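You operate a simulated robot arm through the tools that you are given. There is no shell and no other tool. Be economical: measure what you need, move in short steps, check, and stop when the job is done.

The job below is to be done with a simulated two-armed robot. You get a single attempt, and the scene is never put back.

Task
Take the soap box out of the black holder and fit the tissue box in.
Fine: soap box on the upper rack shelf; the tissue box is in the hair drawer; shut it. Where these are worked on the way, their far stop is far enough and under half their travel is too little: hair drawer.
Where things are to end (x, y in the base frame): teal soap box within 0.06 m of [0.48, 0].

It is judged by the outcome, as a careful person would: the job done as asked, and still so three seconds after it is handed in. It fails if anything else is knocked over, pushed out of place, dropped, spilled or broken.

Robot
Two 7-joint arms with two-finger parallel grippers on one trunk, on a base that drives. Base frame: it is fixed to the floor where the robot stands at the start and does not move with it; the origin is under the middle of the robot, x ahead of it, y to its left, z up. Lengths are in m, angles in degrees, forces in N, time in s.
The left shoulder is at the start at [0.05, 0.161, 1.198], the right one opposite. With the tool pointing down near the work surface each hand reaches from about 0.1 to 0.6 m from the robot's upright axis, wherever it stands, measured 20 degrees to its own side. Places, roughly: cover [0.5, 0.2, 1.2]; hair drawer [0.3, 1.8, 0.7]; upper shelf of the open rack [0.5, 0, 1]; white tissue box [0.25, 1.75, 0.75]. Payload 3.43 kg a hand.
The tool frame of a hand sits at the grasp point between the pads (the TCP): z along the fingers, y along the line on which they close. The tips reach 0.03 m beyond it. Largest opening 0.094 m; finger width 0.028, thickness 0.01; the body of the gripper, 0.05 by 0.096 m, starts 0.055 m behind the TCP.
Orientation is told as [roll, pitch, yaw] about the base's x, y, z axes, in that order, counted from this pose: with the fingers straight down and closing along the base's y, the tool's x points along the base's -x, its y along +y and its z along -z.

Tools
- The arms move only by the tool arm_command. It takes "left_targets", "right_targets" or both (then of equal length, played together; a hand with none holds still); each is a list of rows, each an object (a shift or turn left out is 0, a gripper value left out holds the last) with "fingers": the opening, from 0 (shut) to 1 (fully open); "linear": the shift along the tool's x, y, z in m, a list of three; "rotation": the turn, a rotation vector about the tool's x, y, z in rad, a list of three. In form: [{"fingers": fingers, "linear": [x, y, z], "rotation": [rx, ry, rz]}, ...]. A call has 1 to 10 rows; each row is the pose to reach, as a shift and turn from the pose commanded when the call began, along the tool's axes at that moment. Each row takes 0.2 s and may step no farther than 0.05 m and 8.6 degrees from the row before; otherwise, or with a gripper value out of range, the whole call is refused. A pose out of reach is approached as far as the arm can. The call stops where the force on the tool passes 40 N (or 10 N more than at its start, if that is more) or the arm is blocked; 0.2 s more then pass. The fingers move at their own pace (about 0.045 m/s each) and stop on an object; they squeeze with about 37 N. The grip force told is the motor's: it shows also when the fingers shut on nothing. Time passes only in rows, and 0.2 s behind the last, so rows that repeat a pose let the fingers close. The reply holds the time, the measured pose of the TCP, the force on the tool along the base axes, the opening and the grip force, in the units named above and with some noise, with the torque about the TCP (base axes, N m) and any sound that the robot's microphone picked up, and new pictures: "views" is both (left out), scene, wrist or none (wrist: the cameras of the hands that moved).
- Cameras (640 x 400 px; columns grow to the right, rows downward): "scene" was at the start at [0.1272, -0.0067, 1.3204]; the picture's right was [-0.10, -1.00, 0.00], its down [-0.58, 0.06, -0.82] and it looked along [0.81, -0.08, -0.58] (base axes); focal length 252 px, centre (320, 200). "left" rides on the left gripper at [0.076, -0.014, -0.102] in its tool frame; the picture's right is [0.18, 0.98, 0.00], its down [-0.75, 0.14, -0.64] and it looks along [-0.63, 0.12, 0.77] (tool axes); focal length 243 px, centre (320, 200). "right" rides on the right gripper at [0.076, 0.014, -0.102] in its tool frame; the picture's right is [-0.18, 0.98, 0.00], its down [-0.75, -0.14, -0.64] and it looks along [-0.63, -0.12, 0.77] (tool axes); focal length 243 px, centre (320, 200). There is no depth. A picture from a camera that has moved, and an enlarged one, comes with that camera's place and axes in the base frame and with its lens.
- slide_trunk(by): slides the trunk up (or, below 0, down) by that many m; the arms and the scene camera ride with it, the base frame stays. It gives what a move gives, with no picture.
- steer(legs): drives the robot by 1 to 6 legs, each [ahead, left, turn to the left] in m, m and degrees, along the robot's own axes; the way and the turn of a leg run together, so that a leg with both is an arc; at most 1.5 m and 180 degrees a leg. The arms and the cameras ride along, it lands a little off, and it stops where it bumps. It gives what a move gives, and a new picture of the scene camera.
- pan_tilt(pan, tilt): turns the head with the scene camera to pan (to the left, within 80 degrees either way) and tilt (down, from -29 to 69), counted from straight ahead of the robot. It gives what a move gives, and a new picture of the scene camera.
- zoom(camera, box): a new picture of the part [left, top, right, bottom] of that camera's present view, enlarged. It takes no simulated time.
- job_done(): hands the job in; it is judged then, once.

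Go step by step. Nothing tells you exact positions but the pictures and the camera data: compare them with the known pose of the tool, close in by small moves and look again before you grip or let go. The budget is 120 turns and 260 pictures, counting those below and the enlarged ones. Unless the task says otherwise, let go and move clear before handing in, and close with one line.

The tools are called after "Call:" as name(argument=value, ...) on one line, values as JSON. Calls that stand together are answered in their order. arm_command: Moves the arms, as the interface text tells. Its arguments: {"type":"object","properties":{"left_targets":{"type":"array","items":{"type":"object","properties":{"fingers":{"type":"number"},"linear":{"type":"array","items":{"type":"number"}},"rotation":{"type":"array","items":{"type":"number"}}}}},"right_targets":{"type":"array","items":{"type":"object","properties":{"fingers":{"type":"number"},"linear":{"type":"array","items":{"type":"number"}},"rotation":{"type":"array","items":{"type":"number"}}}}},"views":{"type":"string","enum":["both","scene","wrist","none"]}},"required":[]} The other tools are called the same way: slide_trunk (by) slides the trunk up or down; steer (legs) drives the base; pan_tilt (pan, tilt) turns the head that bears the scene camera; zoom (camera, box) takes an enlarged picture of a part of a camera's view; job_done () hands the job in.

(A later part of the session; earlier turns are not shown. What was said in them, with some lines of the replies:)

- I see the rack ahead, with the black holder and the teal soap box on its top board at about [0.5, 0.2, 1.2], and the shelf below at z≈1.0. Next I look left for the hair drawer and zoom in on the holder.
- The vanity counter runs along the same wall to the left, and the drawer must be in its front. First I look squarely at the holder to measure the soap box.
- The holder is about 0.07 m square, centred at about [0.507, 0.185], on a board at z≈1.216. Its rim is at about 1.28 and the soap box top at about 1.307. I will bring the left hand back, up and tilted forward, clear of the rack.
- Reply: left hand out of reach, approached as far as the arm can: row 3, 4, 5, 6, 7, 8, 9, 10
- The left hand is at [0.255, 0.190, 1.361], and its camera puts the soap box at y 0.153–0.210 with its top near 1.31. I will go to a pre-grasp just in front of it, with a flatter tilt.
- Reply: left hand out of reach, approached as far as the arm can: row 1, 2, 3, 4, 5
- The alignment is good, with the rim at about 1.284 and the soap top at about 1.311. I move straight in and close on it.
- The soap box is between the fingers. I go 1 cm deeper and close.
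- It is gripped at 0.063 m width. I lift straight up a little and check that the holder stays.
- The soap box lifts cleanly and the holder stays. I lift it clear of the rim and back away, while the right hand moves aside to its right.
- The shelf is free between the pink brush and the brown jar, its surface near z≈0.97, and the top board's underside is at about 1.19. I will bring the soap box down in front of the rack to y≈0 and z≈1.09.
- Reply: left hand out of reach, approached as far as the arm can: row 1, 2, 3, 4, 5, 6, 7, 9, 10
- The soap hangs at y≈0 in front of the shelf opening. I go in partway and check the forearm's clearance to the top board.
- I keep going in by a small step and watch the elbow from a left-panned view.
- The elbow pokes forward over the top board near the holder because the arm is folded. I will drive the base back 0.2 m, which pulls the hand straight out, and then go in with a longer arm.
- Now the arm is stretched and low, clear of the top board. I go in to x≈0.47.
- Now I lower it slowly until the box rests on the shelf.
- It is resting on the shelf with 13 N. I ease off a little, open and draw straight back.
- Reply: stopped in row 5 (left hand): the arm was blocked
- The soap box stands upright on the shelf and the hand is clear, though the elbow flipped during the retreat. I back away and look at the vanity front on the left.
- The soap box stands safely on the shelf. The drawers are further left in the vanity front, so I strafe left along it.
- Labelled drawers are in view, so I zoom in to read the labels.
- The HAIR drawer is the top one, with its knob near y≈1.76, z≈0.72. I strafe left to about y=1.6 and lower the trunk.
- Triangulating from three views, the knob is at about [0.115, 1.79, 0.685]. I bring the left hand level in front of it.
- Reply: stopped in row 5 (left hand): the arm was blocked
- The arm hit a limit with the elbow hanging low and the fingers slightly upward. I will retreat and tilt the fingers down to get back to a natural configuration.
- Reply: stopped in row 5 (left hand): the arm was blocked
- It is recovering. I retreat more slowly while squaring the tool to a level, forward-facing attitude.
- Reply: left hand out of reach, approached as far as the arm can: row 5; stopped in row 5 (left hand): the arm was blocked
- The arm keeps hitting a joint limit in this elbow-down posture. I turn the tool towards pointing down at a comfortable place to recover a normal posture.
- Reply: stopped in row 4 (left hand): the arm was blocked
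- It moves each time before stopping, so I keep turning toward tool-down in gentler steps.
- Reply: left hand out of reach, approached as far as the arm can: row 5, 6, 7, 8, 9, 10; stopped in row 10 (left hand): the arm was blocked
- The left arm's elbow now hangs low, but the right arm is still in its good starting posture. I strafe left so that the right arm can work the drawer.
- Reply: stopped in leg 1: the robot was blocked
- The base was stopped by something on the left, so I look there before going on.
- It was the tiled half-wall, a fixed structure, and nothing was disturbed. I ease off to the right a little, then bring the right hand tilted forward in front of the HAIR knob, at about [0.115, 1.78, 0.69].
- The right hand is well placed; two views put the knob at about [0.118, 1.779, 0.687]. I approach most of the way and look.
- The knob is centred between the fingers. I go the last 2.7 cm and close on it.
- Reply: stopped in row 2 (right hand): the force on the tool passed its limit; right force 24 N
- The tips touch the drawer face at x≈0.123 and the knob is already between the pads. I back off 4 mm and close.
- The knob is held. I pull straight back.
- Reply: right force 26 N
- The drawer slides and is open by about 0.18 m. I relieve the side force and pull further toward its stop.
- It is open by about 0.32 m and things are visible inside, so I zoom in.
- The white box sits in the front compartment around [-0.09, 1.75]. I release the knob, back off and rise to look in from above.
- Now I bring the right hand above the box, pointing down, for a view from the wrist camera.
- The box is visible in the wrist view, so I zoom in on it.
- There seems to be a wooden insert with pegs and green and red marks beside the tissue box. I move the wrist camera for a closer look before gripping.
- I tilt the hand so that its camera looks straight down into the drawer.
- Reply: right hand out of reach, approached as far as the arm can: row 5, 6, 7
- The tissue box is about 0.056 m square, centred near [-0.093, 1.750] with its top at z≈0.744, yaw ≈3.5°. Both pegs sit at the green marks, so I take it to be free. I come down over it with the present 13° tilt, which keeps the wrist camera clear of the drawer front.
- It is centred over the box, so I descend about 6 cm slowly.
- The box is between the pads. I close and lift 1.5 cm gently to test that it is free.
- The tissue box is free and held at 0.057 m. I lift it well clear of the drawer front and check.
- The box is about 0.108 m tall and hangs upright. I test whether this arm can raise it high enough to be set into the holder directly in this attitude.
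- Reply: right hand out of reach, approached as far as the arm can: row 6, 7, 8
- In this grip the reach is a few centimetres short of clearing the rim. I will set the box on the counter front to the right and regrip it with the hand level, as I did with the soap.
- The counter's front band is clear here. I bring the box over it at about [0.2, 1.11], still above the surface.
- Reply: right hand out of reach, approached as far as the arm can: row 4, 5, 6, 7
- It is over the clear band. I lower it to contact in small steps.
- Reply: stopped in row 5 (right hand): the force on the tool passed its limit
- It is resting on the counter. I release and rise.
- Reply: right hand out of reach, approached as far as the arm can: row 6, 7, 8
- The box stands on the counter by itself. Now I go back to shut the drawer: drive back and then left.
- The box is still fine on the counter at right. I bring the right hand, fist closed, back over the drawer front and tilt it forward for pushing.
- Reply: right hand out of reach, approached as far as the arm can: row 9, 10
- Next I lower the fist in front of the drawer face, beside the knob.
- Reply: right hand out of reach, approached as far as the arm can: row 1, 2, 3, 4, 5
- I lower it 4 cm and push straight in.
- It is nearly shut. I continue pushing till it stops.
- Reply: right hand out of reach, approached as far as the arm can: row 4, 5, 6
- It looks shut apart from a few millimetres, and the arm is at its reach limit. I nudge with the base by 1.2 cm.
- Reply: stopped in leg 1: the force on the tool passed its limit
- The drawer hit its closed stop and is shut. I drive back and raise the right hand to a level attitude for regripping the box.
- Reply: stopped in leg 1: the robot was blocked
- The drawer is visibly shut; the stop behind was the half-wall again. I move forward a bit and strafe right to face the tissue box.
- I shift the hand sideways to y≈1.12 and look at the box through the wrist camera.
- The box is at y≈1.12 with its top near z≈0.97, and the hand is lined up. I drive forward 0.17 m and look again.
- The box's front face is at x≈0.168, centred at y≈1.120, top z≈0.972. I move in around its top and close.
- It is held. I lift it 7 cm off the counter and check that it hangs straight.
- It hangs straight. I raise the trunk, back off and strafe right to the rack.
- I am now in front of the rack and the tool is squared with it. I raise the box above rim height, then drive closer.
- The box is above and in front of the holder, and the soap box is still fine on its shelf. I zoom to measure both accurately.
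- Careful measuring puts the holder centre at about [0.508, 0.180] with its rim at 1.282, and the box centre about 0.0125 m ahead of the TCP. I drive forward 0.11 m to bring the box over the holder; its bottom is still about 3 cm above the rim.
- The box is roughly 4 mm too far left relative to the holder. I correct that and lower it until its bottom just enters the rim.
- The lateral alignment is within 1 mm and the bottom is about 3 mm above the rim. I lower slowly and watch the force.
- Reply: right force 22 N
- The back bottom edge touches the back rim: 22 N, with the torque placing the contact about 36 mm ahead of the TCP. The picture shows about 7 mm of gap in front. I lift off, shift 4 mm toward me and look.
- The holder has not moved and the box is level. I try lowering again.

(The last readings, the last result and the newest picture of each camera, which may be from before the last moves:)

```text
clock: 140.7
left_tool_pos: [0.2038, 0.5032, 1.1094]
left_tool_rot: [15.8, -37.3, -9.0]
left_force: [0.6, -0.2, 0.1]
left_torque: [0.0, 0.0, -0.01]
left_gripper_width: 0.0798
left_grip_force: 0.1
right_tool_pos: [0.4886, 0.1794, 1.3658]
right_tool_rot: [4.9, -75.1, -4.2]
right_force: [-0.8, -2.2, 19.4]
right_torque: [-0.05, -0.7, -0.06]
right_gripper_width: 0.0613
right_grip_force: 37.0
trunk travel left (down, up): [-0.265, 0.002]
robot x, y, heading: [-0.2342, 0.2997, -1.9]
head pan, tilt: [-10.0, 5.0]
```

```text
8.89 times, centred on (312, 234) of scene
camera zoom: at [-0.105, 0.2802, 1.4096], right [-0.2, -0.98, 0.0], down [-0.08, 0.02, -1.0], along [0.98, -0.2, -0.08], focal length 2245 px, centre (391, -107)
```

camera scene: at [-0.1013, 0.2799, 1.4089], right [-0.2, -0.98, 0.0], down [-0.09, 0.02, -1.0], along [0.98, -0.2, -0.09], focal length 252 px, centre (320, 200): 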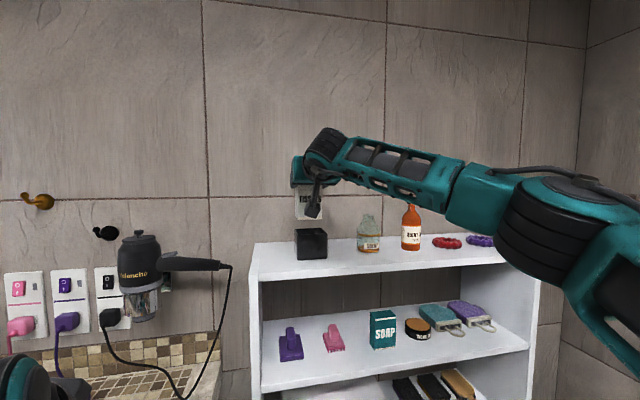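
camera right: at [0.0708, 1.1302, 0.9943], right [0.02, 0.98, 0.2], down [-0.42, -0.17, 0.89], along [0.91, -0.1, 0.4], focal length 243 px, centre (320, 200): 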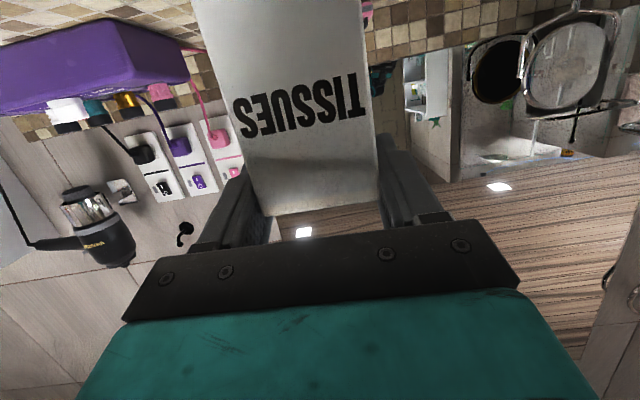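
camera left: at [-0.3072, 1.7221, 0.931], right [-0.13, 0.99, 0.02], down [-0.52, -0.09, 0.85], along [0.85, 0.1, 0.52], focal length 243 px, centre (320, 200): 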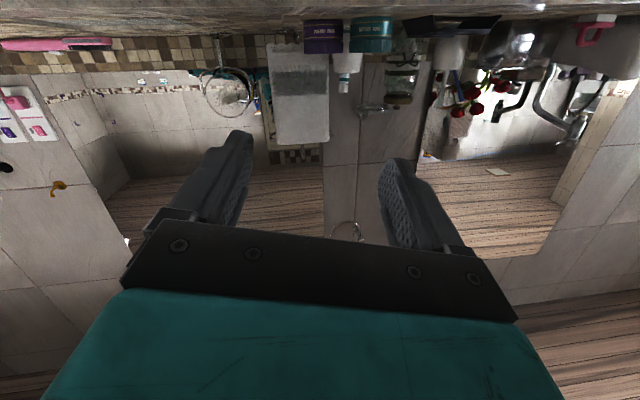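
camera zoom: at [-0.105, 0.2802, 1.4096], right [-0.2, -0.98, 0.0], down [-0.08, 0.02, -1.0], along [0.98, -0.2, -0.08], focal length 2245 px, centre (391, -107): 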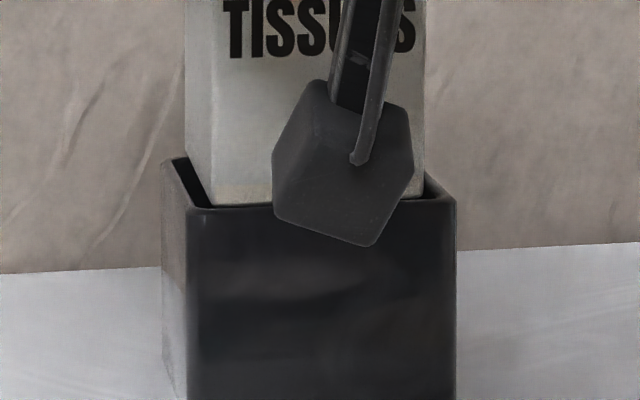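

It is still touching the back rim, with contact at x≈0.528. I lift off, shift another 3.5 mm toward me and retry.

Call:
arm_command(right_targets=[{"linear": [-0.006, 0, -0.002]}, {"linear": [-0.0106, -0.0005, -0.0029]}, {"linear": [-0.0097, -0.001, -0.0063]}, {"linear": [-0.0097, -0.001, -0.0063]}, {"linear": [-0.005, -0.001, -0.005]}, {"linear": [-0.002, -0.001, -0.0042]}, {"linear": [0.001, -0.001, -0.0034]}, {"linear": [0.001, -0.001, -0.0034]}], views="none")

Call:
zoom(camera="scene", box=[276, 212, 348, 257])

```text
clock: 142.5
left_tool_pos: [0.204, 0.5041, 1.1089]
left_tool_rot: [15.8, -37.2, -9.0]
left_force: [0.4, -0.3, -0.3]
left_torque: [-0.02, 0.02, -0.01]
left_gripper_width: 0.0799
left_grip_force: 0.0
right_tool_pos: [0.487, 0.1776, 1.3655]
right_tool_rot: [4.8, -75.2, -4.0]
right_force: [2.9, 0.3, 14.1]
right_torque: [-0.09, -0.89, -0.01]
right_gripper_width: 0.0612
right_grip_force: 36.8
trunk travel left (down, up): [-0.265, 0.002]
robot x, y, heading: [-0.2327, 0.3022, -1.6]
head pan, tilt: [-10.0, 5.0]
```

```text
8.89 times, centred on (312, 234) of scene
camera zoom: at [-0.1036, 0.2802, 1.4094], right [-0.2, -0.98, 0.0], down [-0.08, 0.02, -1.0], along [0.98, -0.2, -0.09], focal length 2245 px, centre (391, -107)
```

zoom: 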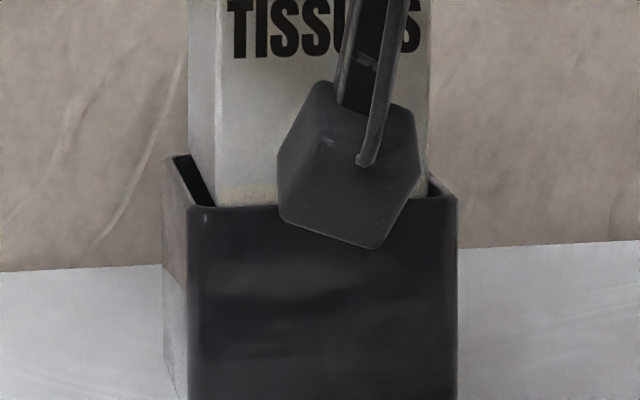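

It still catches the back edge, though the front appears about 1 mm below the rim. The apparent widths say the box front is still about 10 mm behind the outer front face. I lift off, shift 4 mm more toward me and lower again.

Call:
arm_command(right_targets=[{"linear": [-0.006, 0, -0.002]}, {"linear": [-0.0107, 0.001, -0.003]}, {"linear": [-0.0096, 0.001, -0.0069]}, {"linear": [-0.0096, 0.001, -0.0069]}, {"linear": [-0.005, 0.001, -0.0056]}, {"linear": [-0.002, 0.001, -0.0048]}, {"linear": [0.001, 0.001, -0.004]}, {"linear": [0.001, 0.001, -0.004]}], views="none")

Call:
zoom(camera="scene", box=[276, 212, 348, 257])

```text
clock: 144.3
left_tool_pos: [0.205, 0.5025, 1.1092]
left_tool_rot: [15.8, -37.2, -9.0]
left_force: [0.2, -0.8, 1.0]
left_torque: [0.05, -0.02, 0.01]
left_gripper_width: 0.0798
left_grip_force: 0.0
right_tool_pos: [0.4828, 0.1781, 1.3636]
right_tool_rot: [4.7, -75.0, -4.0]
right_force: [3.5, -0.8, 10.7]
right_torque: [-0.09, -0.76, -0.04]
right_gripper_width: 0.0616
right_grip_force: 36.7
trunk travel left (down, up): [-0.265, 0.002]
robot x, y, heading: [-0.2328, 0.3001, -1.5]
head pan, tilt: [-10.0, 5.0]
```

```text
8.89 times, centred on (312, 234) of scene
camera zoom: at [-0.1032, 0.28, 1.4093], right [-0.2, -0.98, 0.0], down [-0.08, 0.02, -1.0], along [0.98, -0.2, -0.09], focal length 2245 px, centre (391, -107)
```

zoom: 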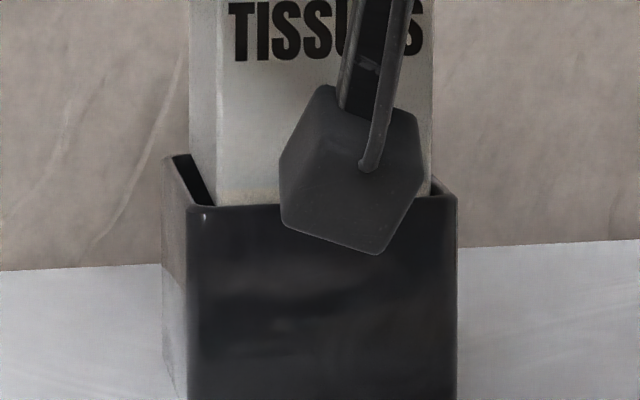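

Call:
arm_command(right_targets=[{"linear": [-0.006, 0, -0.002]}, {"linear": [-0.012, 0.0, -0.0032]}, {"linear": [-0.02, 0.0, -0.0055]}, {"linear": [-0.02, 0.0, -0.0055]}], views="wrist")

Call:
zoom(camera="scene", box=[276, 200, 348, 245])

```text
clock: 145.3
left_tool_pos: [0.2056, 0.503, 1.1086]
left_tool_rot: [15.9, -37.2, -8.9]
left_force: [-1.0, -0.3, -0.9]
left_torque: [-0.02, 0.01, -0.02]
left_gripper_width: 0.08
left_grip_force: 0.1
right_tool_pos: [0.4835, 0.1787, 1.3802]
right_tool_rot: [4.7, -74.5, -3.9]
right_force: [-0.2, 0.0, -1.5]
right_torque: [0.04, 0.03, -0.01]
right_gripper_width: 0.0614
right_grip_force: 37.0
trunk travel left (down, up): [-0.265, 0.002]
robot x, y, heading: [-0.2308, 0.2988, -1.3]
head pan, tilt: [-10.0, 5.0]
camera right: at [0.3642, 0.1926, 1.334], right [0.04, 0.98, 0.2], down [-0.42, -0.16, 0.89], along [0.91, -0.12, 0.4], focal length 243 px, centre (320, 200)
```

right: 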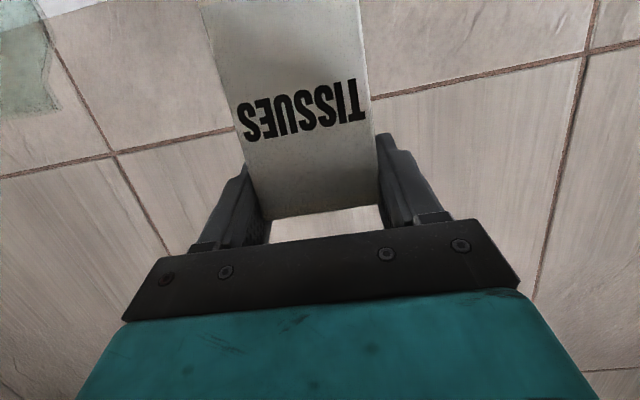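

```text
8.89 times, centred on (312, 222) of scene
camera zoom: at [-0.1023, 0.2799, 1.409], right [-0.2, -0.98, 0.0], down [-0.09, 0.02, -1.0], along [0.98, -0.2, -0.09], focal length 2245 px, centre (391, 0)
```

zoom: 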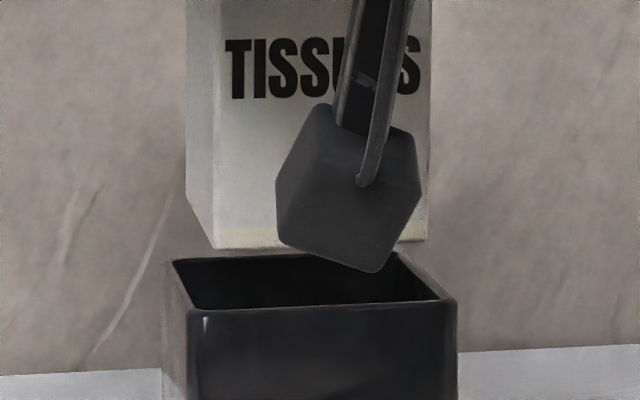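

The box has tilted about 3.5° in the grip, with its back edge up, from the contacts. I rotate the hand to level it again and look.

Call:
arm_command(right_targets=[{"linear": [0, 0, 0], "rotation": [0, 0.03, 0]}, {"linear": [0, 0.0, 0], "rotation": [0, 0.06, 0]}, {"linear": [0, 0.0, 0], "rotation": [0, 0.06, 0]}], views="none")

Call:
zoom(camera="scene", box=[276, 200, 348, 245])

```text
clock: 146.1
left_tool_pos: [0.2049, 0.5035, 1.1082]
left_tool_rot: [15.8, -37.1, -9.0]
left_force: [0.1, 0.3, -0.1]
left_torque: [0.01, 0.01, -0.01]
left_gripper_width: 0.0802
left_grip_force: 0.1
right_tool_pos: [0.4833, 0.1771, 1.3808]
right_tool_rot: [3.8, -71.2, -3.1]
right_force: [0.6, 0.1, -0.5]
right_torque: [-0.01, -0.04, 0.0]
right_gripper_width: 0.0615
right_grip_force: 36.9
trunk travel left (down, up): [-0.265, 0.002]
robot x, y, heading: [-0.2373, 0.3014, -1.5]
head pan, tilt: [-10.0, 5.0]
```

```text
8.89 times, centred on (312, 222) of scene
camera zoom: at [-0.1023, 0.2799, 1.4091], right [-0.2, -0.98, 0.0], down [-0.09, 0.02, -1.0], along [0.98, -0.2, -0.09], focal length 2245 px, centre (391, 0)
```

zoom: 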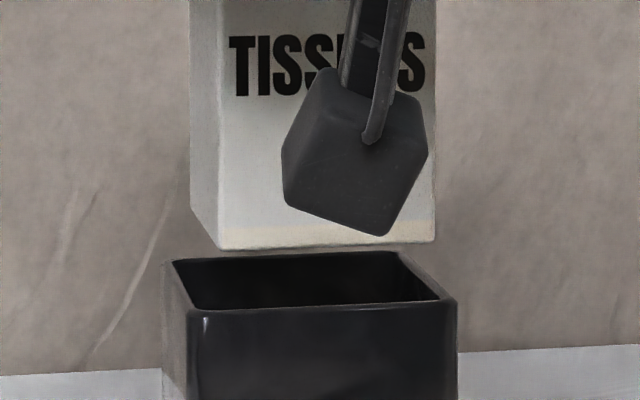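

The box is nearly level again. I shift 2.5 mm forward and 1.5 mm left and lower to just above the rim for a check.

Call:
arm_command(right_targets=[{"linear": [0.0, 0.0015, 0.0024]}, {"linear": [0.005, 0.0015, 0.0042]}, {"linear": [0.0106, 0.0015, 0.0063]}, {"linear": [0.0106, 0.0015, 0.0063]}], views="none")

Call:
zoom(camera="scene", box=[276, 206, 348, 251])

```text
clock: 147.1
left_tool_pos: [0.2055, 0.5027, 1.1077]
left_tool_rot: [15.8, -37.2, -9.0]
left_force: [0.7, 0.2, -0.5]
left_torque: [0.01, 0.01, 0.04]
left_gripper_width: 0.0801
left_grip_force: 0.1
right_tool_pos: [0.4864, 0.1798, 1.3694]
right_tool_rot: [3.8, -71.3, -3.1]
right_force: [-0.1, -0.2, -0.4]
right_torque: [-0.01, 0.0, 0.0]
right_gripper_width: 0.0614
right_grip_force: 37.0
trunk travel left (down, up): [-0.265, 0.002]
robot x, y, heading: [-0.2323, 0.2966, -1.8]
head pan, tilt: [-10.0, 5.0]
```

```text
8.89 times, centred on (312, 228) of scene
camera zoom: at [-0.1023, 0.2799, 1.4091], right [-0.2, -0.98, 0.0], down [-0.09, 0.02, -1.0], along [0.98, -0.2, -0.09], focal length 2245 px, centre (391, -53)
```

zoom: 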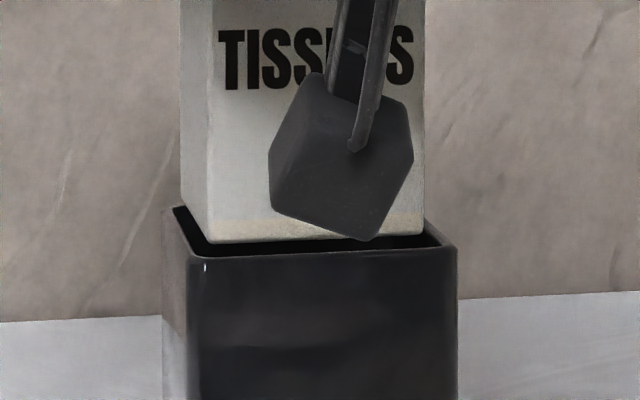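

I shift 1 mm right and lower in small steps.

Call:
arm_command(right_targets=[{"linear": [0.0, -0.001, 0.0]}, {"linear": [0.0028, -0.001, 0.001]}, {"linear": [0.0057, -0.001, 0.0019]}, {"linear": [0.0076, -0.001, 0.0026]}, {"linear": [0.0076, -0.001, 0.0026]}], views="none")

Call:
zoom(camera="scene", box=[276, 206, 348, 251])

```text
clock: 148.3
left_tool_pos: [0.2028, 0.5044, 1.1089]
left_tool_rot: [15.6, -37.3, -9.0]
left_force: [0.8, 0.4, -0.8]
left_torque: [0.02, 0.01, -0.05]
left_gripper_width: 0.0801
left_grip_force: 0.0
right_tool_pos: [0.483, 0.1784, 1.3661]
right_tool_rot: [3.9, -71.6, -3.2]
right_force: [2.3, 0.5, 15.2]
right_torque: [-0.09, -0.85, 0.04]
right_gripper_width: 0.0615
right_grip_force: 37.2
trunk travel left (down, up): [-0.265, 0.002]
robot x, y, heading: [-0.2307, 0.2996, -1.6]
head pan, tilt: [-10.0, 5.0]
```

```text
8.89 times, centred on (312, 228) of scene
camera zoom: at [-0.1041, 0.2804, 1.4095], right [-0.2, -0.98, 0.0], down [-0.08, 0.02, -1.0], along [0.98, -0.2, -0.09], focal length 2245 px, centre (391, -53)
```

zoom: 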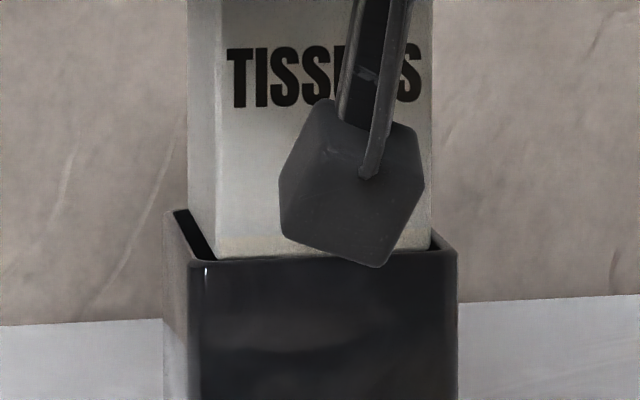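

Contact is again at the back edge, and all the contacts agree that the inner back edge is at x≈0.527, so the box should sit at TCP x≈0.482. I lift 1.2 cm, shift toward me and recheck the level.

Call:
arm_command(right_targets=[{"linear": [-0.008, 0, -0.003]}, {"linear": [-0.0185, 0.0, -0.0065]}, {"linear": [-0.0175, 0.0, -0.0103]}, {"linear": [-0.0175, 0.0, -0.0103]}], views="wrist")

Call:
zoom(camera="scene", box=[276, 206, 348, 251])

```text
clock: 149.3
left_tool_pos: [0.2067, 0.5031, 1.1094]
left_tool_rot: [15.7, -37.2, -9.0]
left_force: [0.9, 0.4, 0.6]
left_torque: [-0.02, 0.0, -0.02]
left_gripper_width: 0.0802
left_grip_force: 0.0
right_tool_pos: [0.4828, 0.1773, 1.3813]
right_tool_rot: [3.8, -71.2, -3.1]
right_force: [-0.8, 0.2, -2.1]
right_torque: [-0.01, 0.03, -0.01]
right_gripper_width: 0.0613
right_grip_force: 36.5
trunk travel left (down, up): [-0.265, 0.002]
robot x, y, heading: [-0.2309, 0.3021, -1.7]
head pan, tilt: [-10.0, 5.0]
camera right: at [0.3602, 0.1922, 1.341], right [0.05, 0.98, 0.2], down [-0.36, -0.16, 0.92], along [0.93, -0.12, 0.35], focal length 243 px, centre (320, 200)
```

right: 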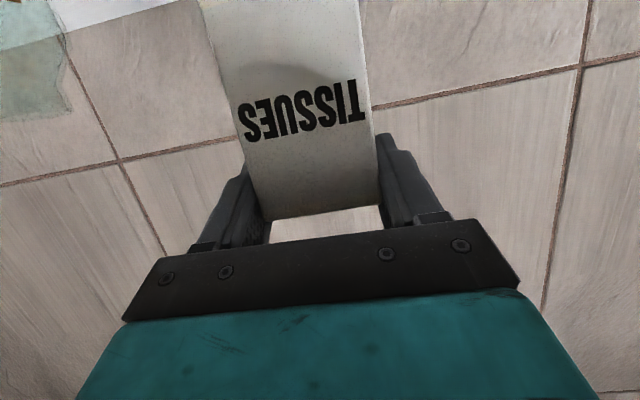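

```text
8.89 times, centred on (312, 228) of scene
camera zoom: at [-0.1023, 0.2801, 1.4091], right [-0.2, -0.98, 0.0], down [-0.09, 0.02, -1.0], along [0.98, -0.2, -0.09], focal length 2245 px, centre (391, -53)
```

zoom: 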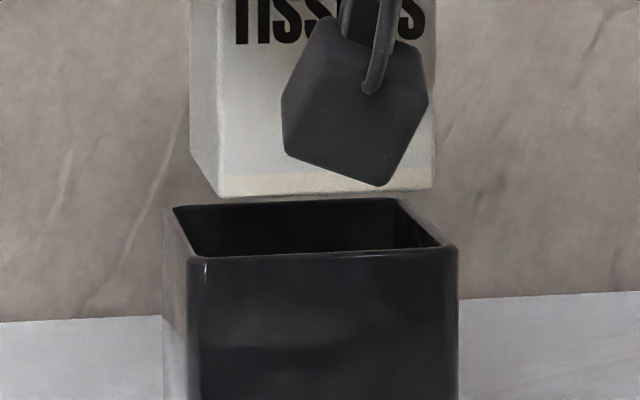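

The tilt relative to the hand is stable, and I add 1.4° to level it fully. I shift 1.4 mm left and lower to the rim.

Call:
arm_command(right_targets=[{"linear": [0.0, 0.0014, 0.0], "rotation": [0, 0.025, 0]}, {"linear": [0.004, 0.0014, 0.001], "rotation": [0, 0.025, 0]}, {"linear": [0.0076, 0.0014, 0.0026], "rotation": [0, 0.025, 0]}, {"linear": [0.0114, 0.0014, 0.0039], "rotation": [0, 0.025, 0]}, {"linear": [0.0142, 0.0014, 0.0048], "rotation": [0, 0.025, 0]}, {"linear": [0.017, 0.0014, 0.0058], "rotation": [0, 0.025, 0]}, {"linear": [0.017, 0.0014, 0.0058], "rotation": [0, 0.025, 0]}], views="none")

Call:
zoom(camera="scene", box=[276, 206, 348, 251])

```text
clock: 150.9
left_tool_pos: [0.2045, 0.5037, 1.1077]
left_tool_rot: [15.8, -37.2, -9.0]
left_force: [-0.7, 0.7, 0.2]
left_torque: [0.01, 0.0, -0.02]
left_gripper_width: 0.0798
left_grip_force: 0.0
right_tool_pos: [0.4821, 0.1806, 1.3624]
right_tool_rot: [3.5, -69.8, -2.7]
right_force: [-0.3, -1.2, -0.9]
right_torque: [-0.02, 0.02, 0.01]
right_gripper_width: 0.0612
right_grip_force: 37.0
trunk travel left (down, up): [-0.265, 0.002]
robot x, y, heading: [-0.2332, 0.2974, -1.3]
head pan, tilt: [-10.0, 5.0]
```

```text
8.89 times, centred on (312, 228) of scene
camera zoom: at [-0.1023, 0.28, 1.4091], right [-0.2, -0.98, 0.0], down [-0.09, 0.02, -1.0], along [0.98, -0.2, -0.09], focal length 2245 px, centre (391, -53)
```

zoom: 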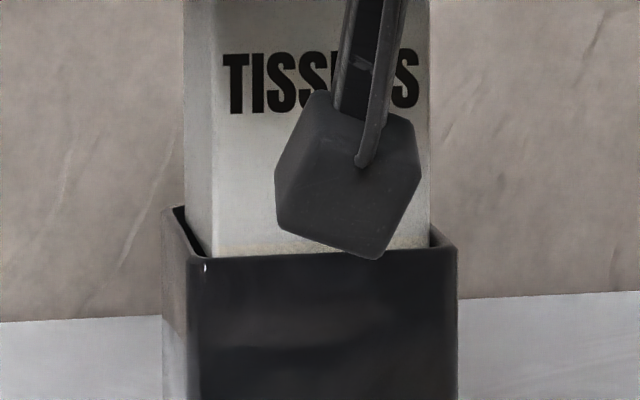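

There is no contact force and the bottom is now past the rim. I keep lowering in steps.

Call:
arm_command(right_targets=[{"linear": [0.0038, 0, 0.0014]}, {"linear": [0.0075, 0, 0.0028]}, {"linear": [0.0113, 0, 0.0041]}, {"linear": [0.015, 0, 0.0055]}, {"linear": [0.0188, 0, 0.0069]}, {"linear": [0.0188, 0, 0.0069]}], views="none")

Call:
zoom(camera="scene", box=[276, 206, 348, 251])

```text
clock: 152.3
left_tool_pos: [0.205, 0.5028, 1.1078]
left_tool_rot: [15.7, -37.2, -9.0]
left_force: [0.3, 0.2, -0.2]
left_torque: [-0.02, -0.01, -0.01]
left_gripper_width: 0.08
left_grip_force: 0.1
right_tool_pos: [0.4817, 0.1798, 1.3426]
right_tool_rot: [3.5, -69.8, -2.7]
right_force: [-0.2, -0.4, -0.4]
right_torque: [-0.02, 0.01, 0.02]
right_gripper_width: 0.0614
right_grip_force: 37.6
trunk travel left (down, up): [-0.265, 0.002]
robot x, y, heading: [-0.2315, 0.2978, -1.6]
head pan, tilt: [-10.0, 5.0]
```

```text
8.89 times, centred on (312, 228) of scene
camera zoom: at [-0.1023, 0.28, 1.4091], right [-0.2, -0.98, 0.0], down [-0.09, 0.02, -1.0], along [0.98, -0.2, -0.09], focal length 2245 px, centre (391, -53)
```

zoom: 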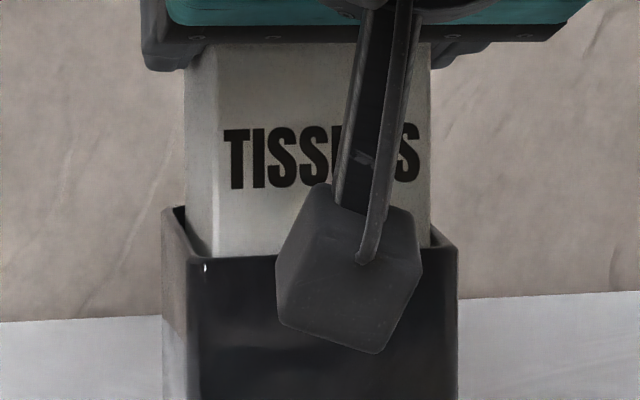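

It is going in freely. I lower the rest, to about TCP z 1.309, watching for the floor.

Call:
arm_command(right_targets=[{"linear": [0.0056, 0, 0.0021]}, {"linear": [0.0113, 0, 0.0041]}, {"linear": [0.0169, 0, 0.0062]}, {"linear": [0.0225, 0, 0.0083]}, {"linear": [0.0272, 0, 0.01]}, {"linear": [0.031, 0, 0.0114]}, {"linear": [0.031, 0, 0.0114]}], views="none")

Call:
zoom(camera="scene", box=[276, 206, 348, 251])

```text
clock: 153.9
left_tool_pos: [0.2039, 0.5041, 1.1094]
left_tool_rot: [15.7, -37.1, -9.1]
left_force: [0.1, 0.6, -0.3]
left_torque: [0.01, -0.01, -0.01]
left_gripper_width: 0.0799
left_grip_force: 0.1
right_tool_pos: [0.4819, 0.181, 1.3123]
right_tool_rot: [3.8, -70.1, -2.9]
right_force: [3.8, 0.7, 9.5]
right_torque: [0.01, -0.1, 0.0]
right_gripper_width: 0.0614
right_grip_force: 36.8
trunk travel left (down, up): [-0.265, 0.002]
robot x, y, heading: [-0.2329, 0.2981, -1.6]
head pan, tilt: [-10.0, 5.0]
```

```text
8.89 times, centred on (312, 228) of scene
camera zoom: at [-0.1029, 0.2803, 1.4093], right [-0.2, -0.98, 0.0], down [-0.08, 0.02, -1.0], along [0.98, -0.2, -0.09], focal length 2245 px, centre (391, -53)
```

zoom: 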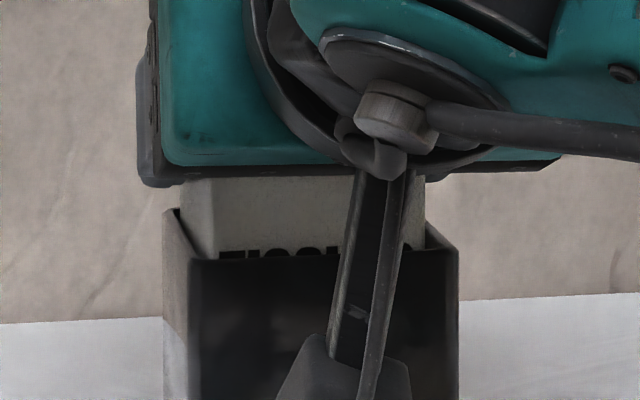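

The box is seated on the holder floor with 9.5 N. I ease off, open and draw straight back.

Call:
arm_command(right_targets=[{"linear": [-0.002, 0, 0]}, {"linear": [-0.002, 0, 0.0], "fingers": 0.85}, {"linear": [-0.002, 0, 0.0], "fingers": 0.9}, {"linear": [-0.002, 0, 0.0], "fingers": 0.9}, {"linear": [-0.002, 0, 0.0], "fingers": 0.9}], views="none")

Call:
zoom(camera="scene", box=[276, 190, 348, 250])

```text
clock: 155.1
left_tool_pos: [0.205, 0.5028, 1.1084]
left_tool_rot: [15.8, -37.1, -9.0]
left_force: [-0.3, -0.3, 0.3]
left_torque: [-0.01, 0.0, 0.0]
left_gripper_width: 0.0797
left_grip_force: 0.0
right_tool_pos: [0.4834, 0.1802, 1.3119]
right_tool_rot: [3.4, -69.8, -2.7]
right_force: [0.2, 0.0, -0.2]
right_torque: [-0.01, 0.01, -0.01]
right_gripper_width: 0.0846
right_grip_force: 0.0
trunk travel left (down, up): [-0.265, 0.002]
robot x, y, heading: [-0.2311, 0.2968, -1.7]
head pan, tilt: [-10.0, 5.0]
```

```text
6.67 times, centred on (312, 220) of scene
camera zoom: at [-0.1023, 0.28, 1.4091], right [-0.2, -0.98, 0.0], down [-0.09, 0.02, -1.0], along [0.98, -0.2, -0.09], focal length 1684 px, centre (373, 67)
```

zoom: 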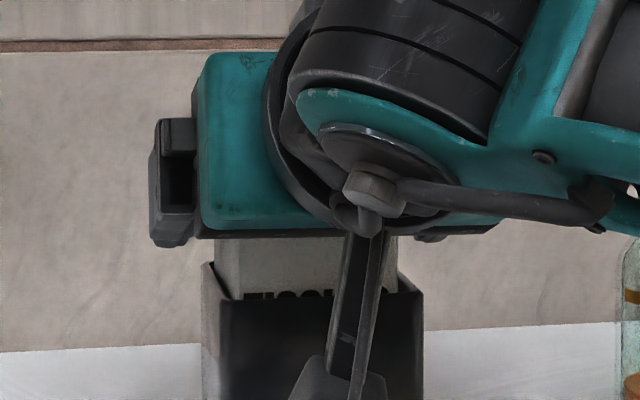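

It is released. I back the robot straight out.

Call:
steer(legs=[[-0.35, 0, 0]])

Call:
zoom(camera="scene", box=[240, 150, 480, 300])

```text
clock: 157.4
left_tool_pos: [-0.1468, 0.5132, 1.1079]
left_tool_rot: [15.8, -37.2, -8.6]
left_force: [0.1, 0.1, 0.6]
left_torque: [0.0, -0.02, 0.0]
left_gripper_width: 0.0796
left_grip_force: 0.1
right_tool_pos: [0.1324, 0.1926, 1.3123]
right_tool_rot: [3.5, -70.0, -2.5]
right_force: [0.0, 0.6, 0.0]
right_torque: [0.01, 0.0, 0.04]
right_gripper_width: 0.0844
right_grip_force: 0.1
trunk travel left (down, up): [-0.265, 0.002]
robot x, y, heading: [-0.5819, 0.3054, -1.5]
head pan, tilt: [-10.0, 5.0]
camera scene: at [-0.4536, 0.2897, 1.4092], right [-0.2, -0.98, 0.0], down [-0.08, 0.02, -1.0], along [0.98, -0.2, -0.09], focal length 252 px, centre (320, 200)
```

scene: 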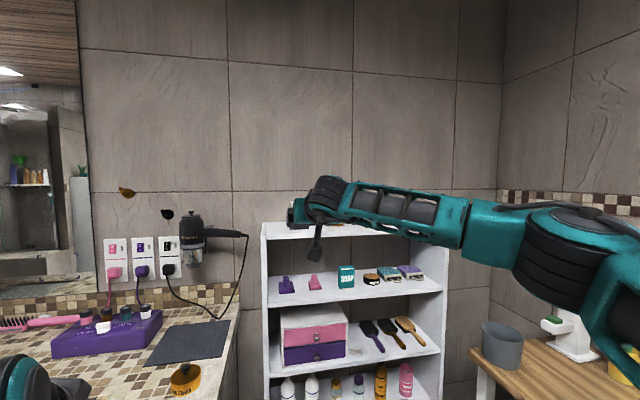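

```text
2.67 times, centred on (360, 225) of scene
camera zoom: at [-0.4536, 0.2897, 1.4092], right [-0.2, -0.98, 0.0], down [-0.08, 0.02, -1.0], along [0.98, -0.2, -0.09], focal length 673 px, centre (213, 133)
```

zoom: 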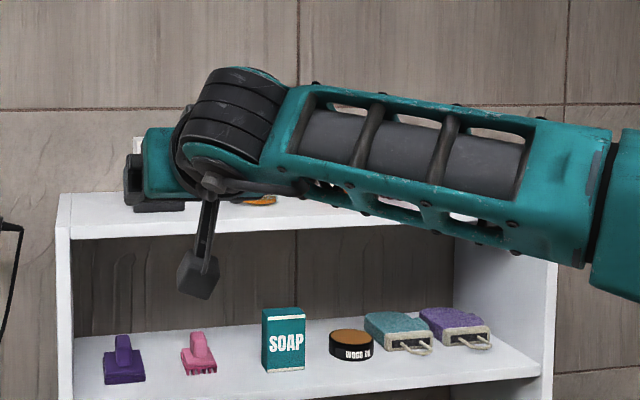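

Next I move the hand to the right to see the holder unobstructed, with a wrist view as well.

Call:
arm_command(right_targets=[{"linear": [0.0, -0.04, -0.01]}, {"linear": [0.02, -0.08, -0.02]}, {"linear": [0.05, -0.12, -0.02]}, {"linear": [0.08, -0.16, -0.02]}, {"linear": [0.11, -0.2, -0.02]}], views="none")

Call:
pan_tilt(pan=2, tilt=10)

Call:
zoom(camera="scene", box=[300, 150, 460, 250])

```text
clock: 158.6
left_tool_pos: [-0.1467, 0.5146, 1.1085]
left_tool_rot: [15.8, -37.2, -8.8]
left_force: [0.7, -0.2, -0.2]
left_torque: [-0.01, -0.01, 0.05]
left_gripper_width: 0.0799
left_grip_force: 0.0
right_tool_pos: [0.0763, -0.0051, 1.2097]
right_tool_rot: [3.6, -69.9, -2.4]
right_force: [-0.5, -0.5, -0.3]
right_torque: [0.03, 0.02, 0.0]
right_gripper_width: 0.0844
right_grip_force: 0.1
trunk travel left (down, up): [-0.265, 0.002]
robot x, y, heading: [-0.5827, 0.3057, -1.6]
head pan, tilt: [-10.0, 5.0]
```

```text
clock: 159.3
left_tool_pos: [-0.1462, 0.514, 1.1076]
left_tool_rot: [15.7, -37.2, -8.7]
left_force: [-0.1, 0.5, -0.2]
left_torque: [0.02, 0.01, 0.0]
left_gripper_width: 0.0796
left_grip_force: 0.0
right_tool_pos: [0.0768, -0.0032, 1.2106]
right_tool_rot: [3.6, -69.8, -2.6]
right_force: [-0.5, 0.1, 0.4]
right_torque: [-0.02, 0.01, -0.03]
right_gripper_width: 0.0843
right_grip_force: 0.0
trunk travel left (down, up): [-0.265, 0.002]
robot x, y, heading: [-0.5873, 0.3075, -1.1]
head pan, tilt: [2.0, 10.0]
camera scene: at [-0.4502, 0.3086, 1.401], right [0.01, -1.0, 0.0], down [-0.17, 0.0, -0.98], along [0.98, 0.01, -0.17], focal length 252 px, centre (320, 200)
```

scene: 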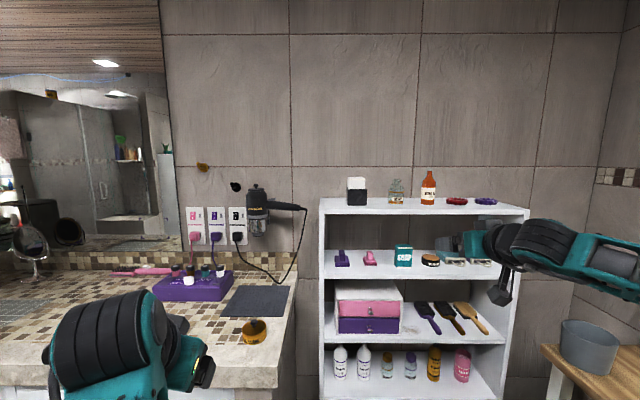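

```text
4.00 times, centred on (380, 200) of scene
camera zoom: at [-0.4502, 0.3086, 1.401], right [0.01, -1.0, 0.0], down [-0.17, 0.0, -0.98], along [0.98, 0.01, -0.17], focal length 1010 px, centre (80, 200)
```

zoom: 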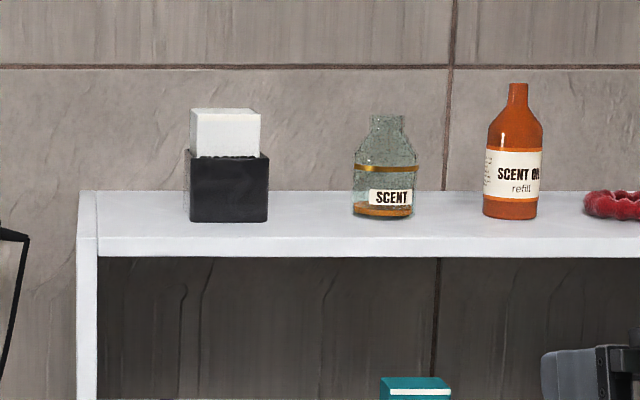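

The tissue box sits upright in the black holder, the soap box stands on the upper rack shelf at about [0.48, 0], and the hair drawer is shut. Both hands are clear of everything, so I hand the job in.

Call:
job_done()

```text
The job is handed in.
```

The job is handed in. The soap box is on the upper rack shelf near [0.48, 0], the tissue box is in the black holder, and the hair drawer is shut.
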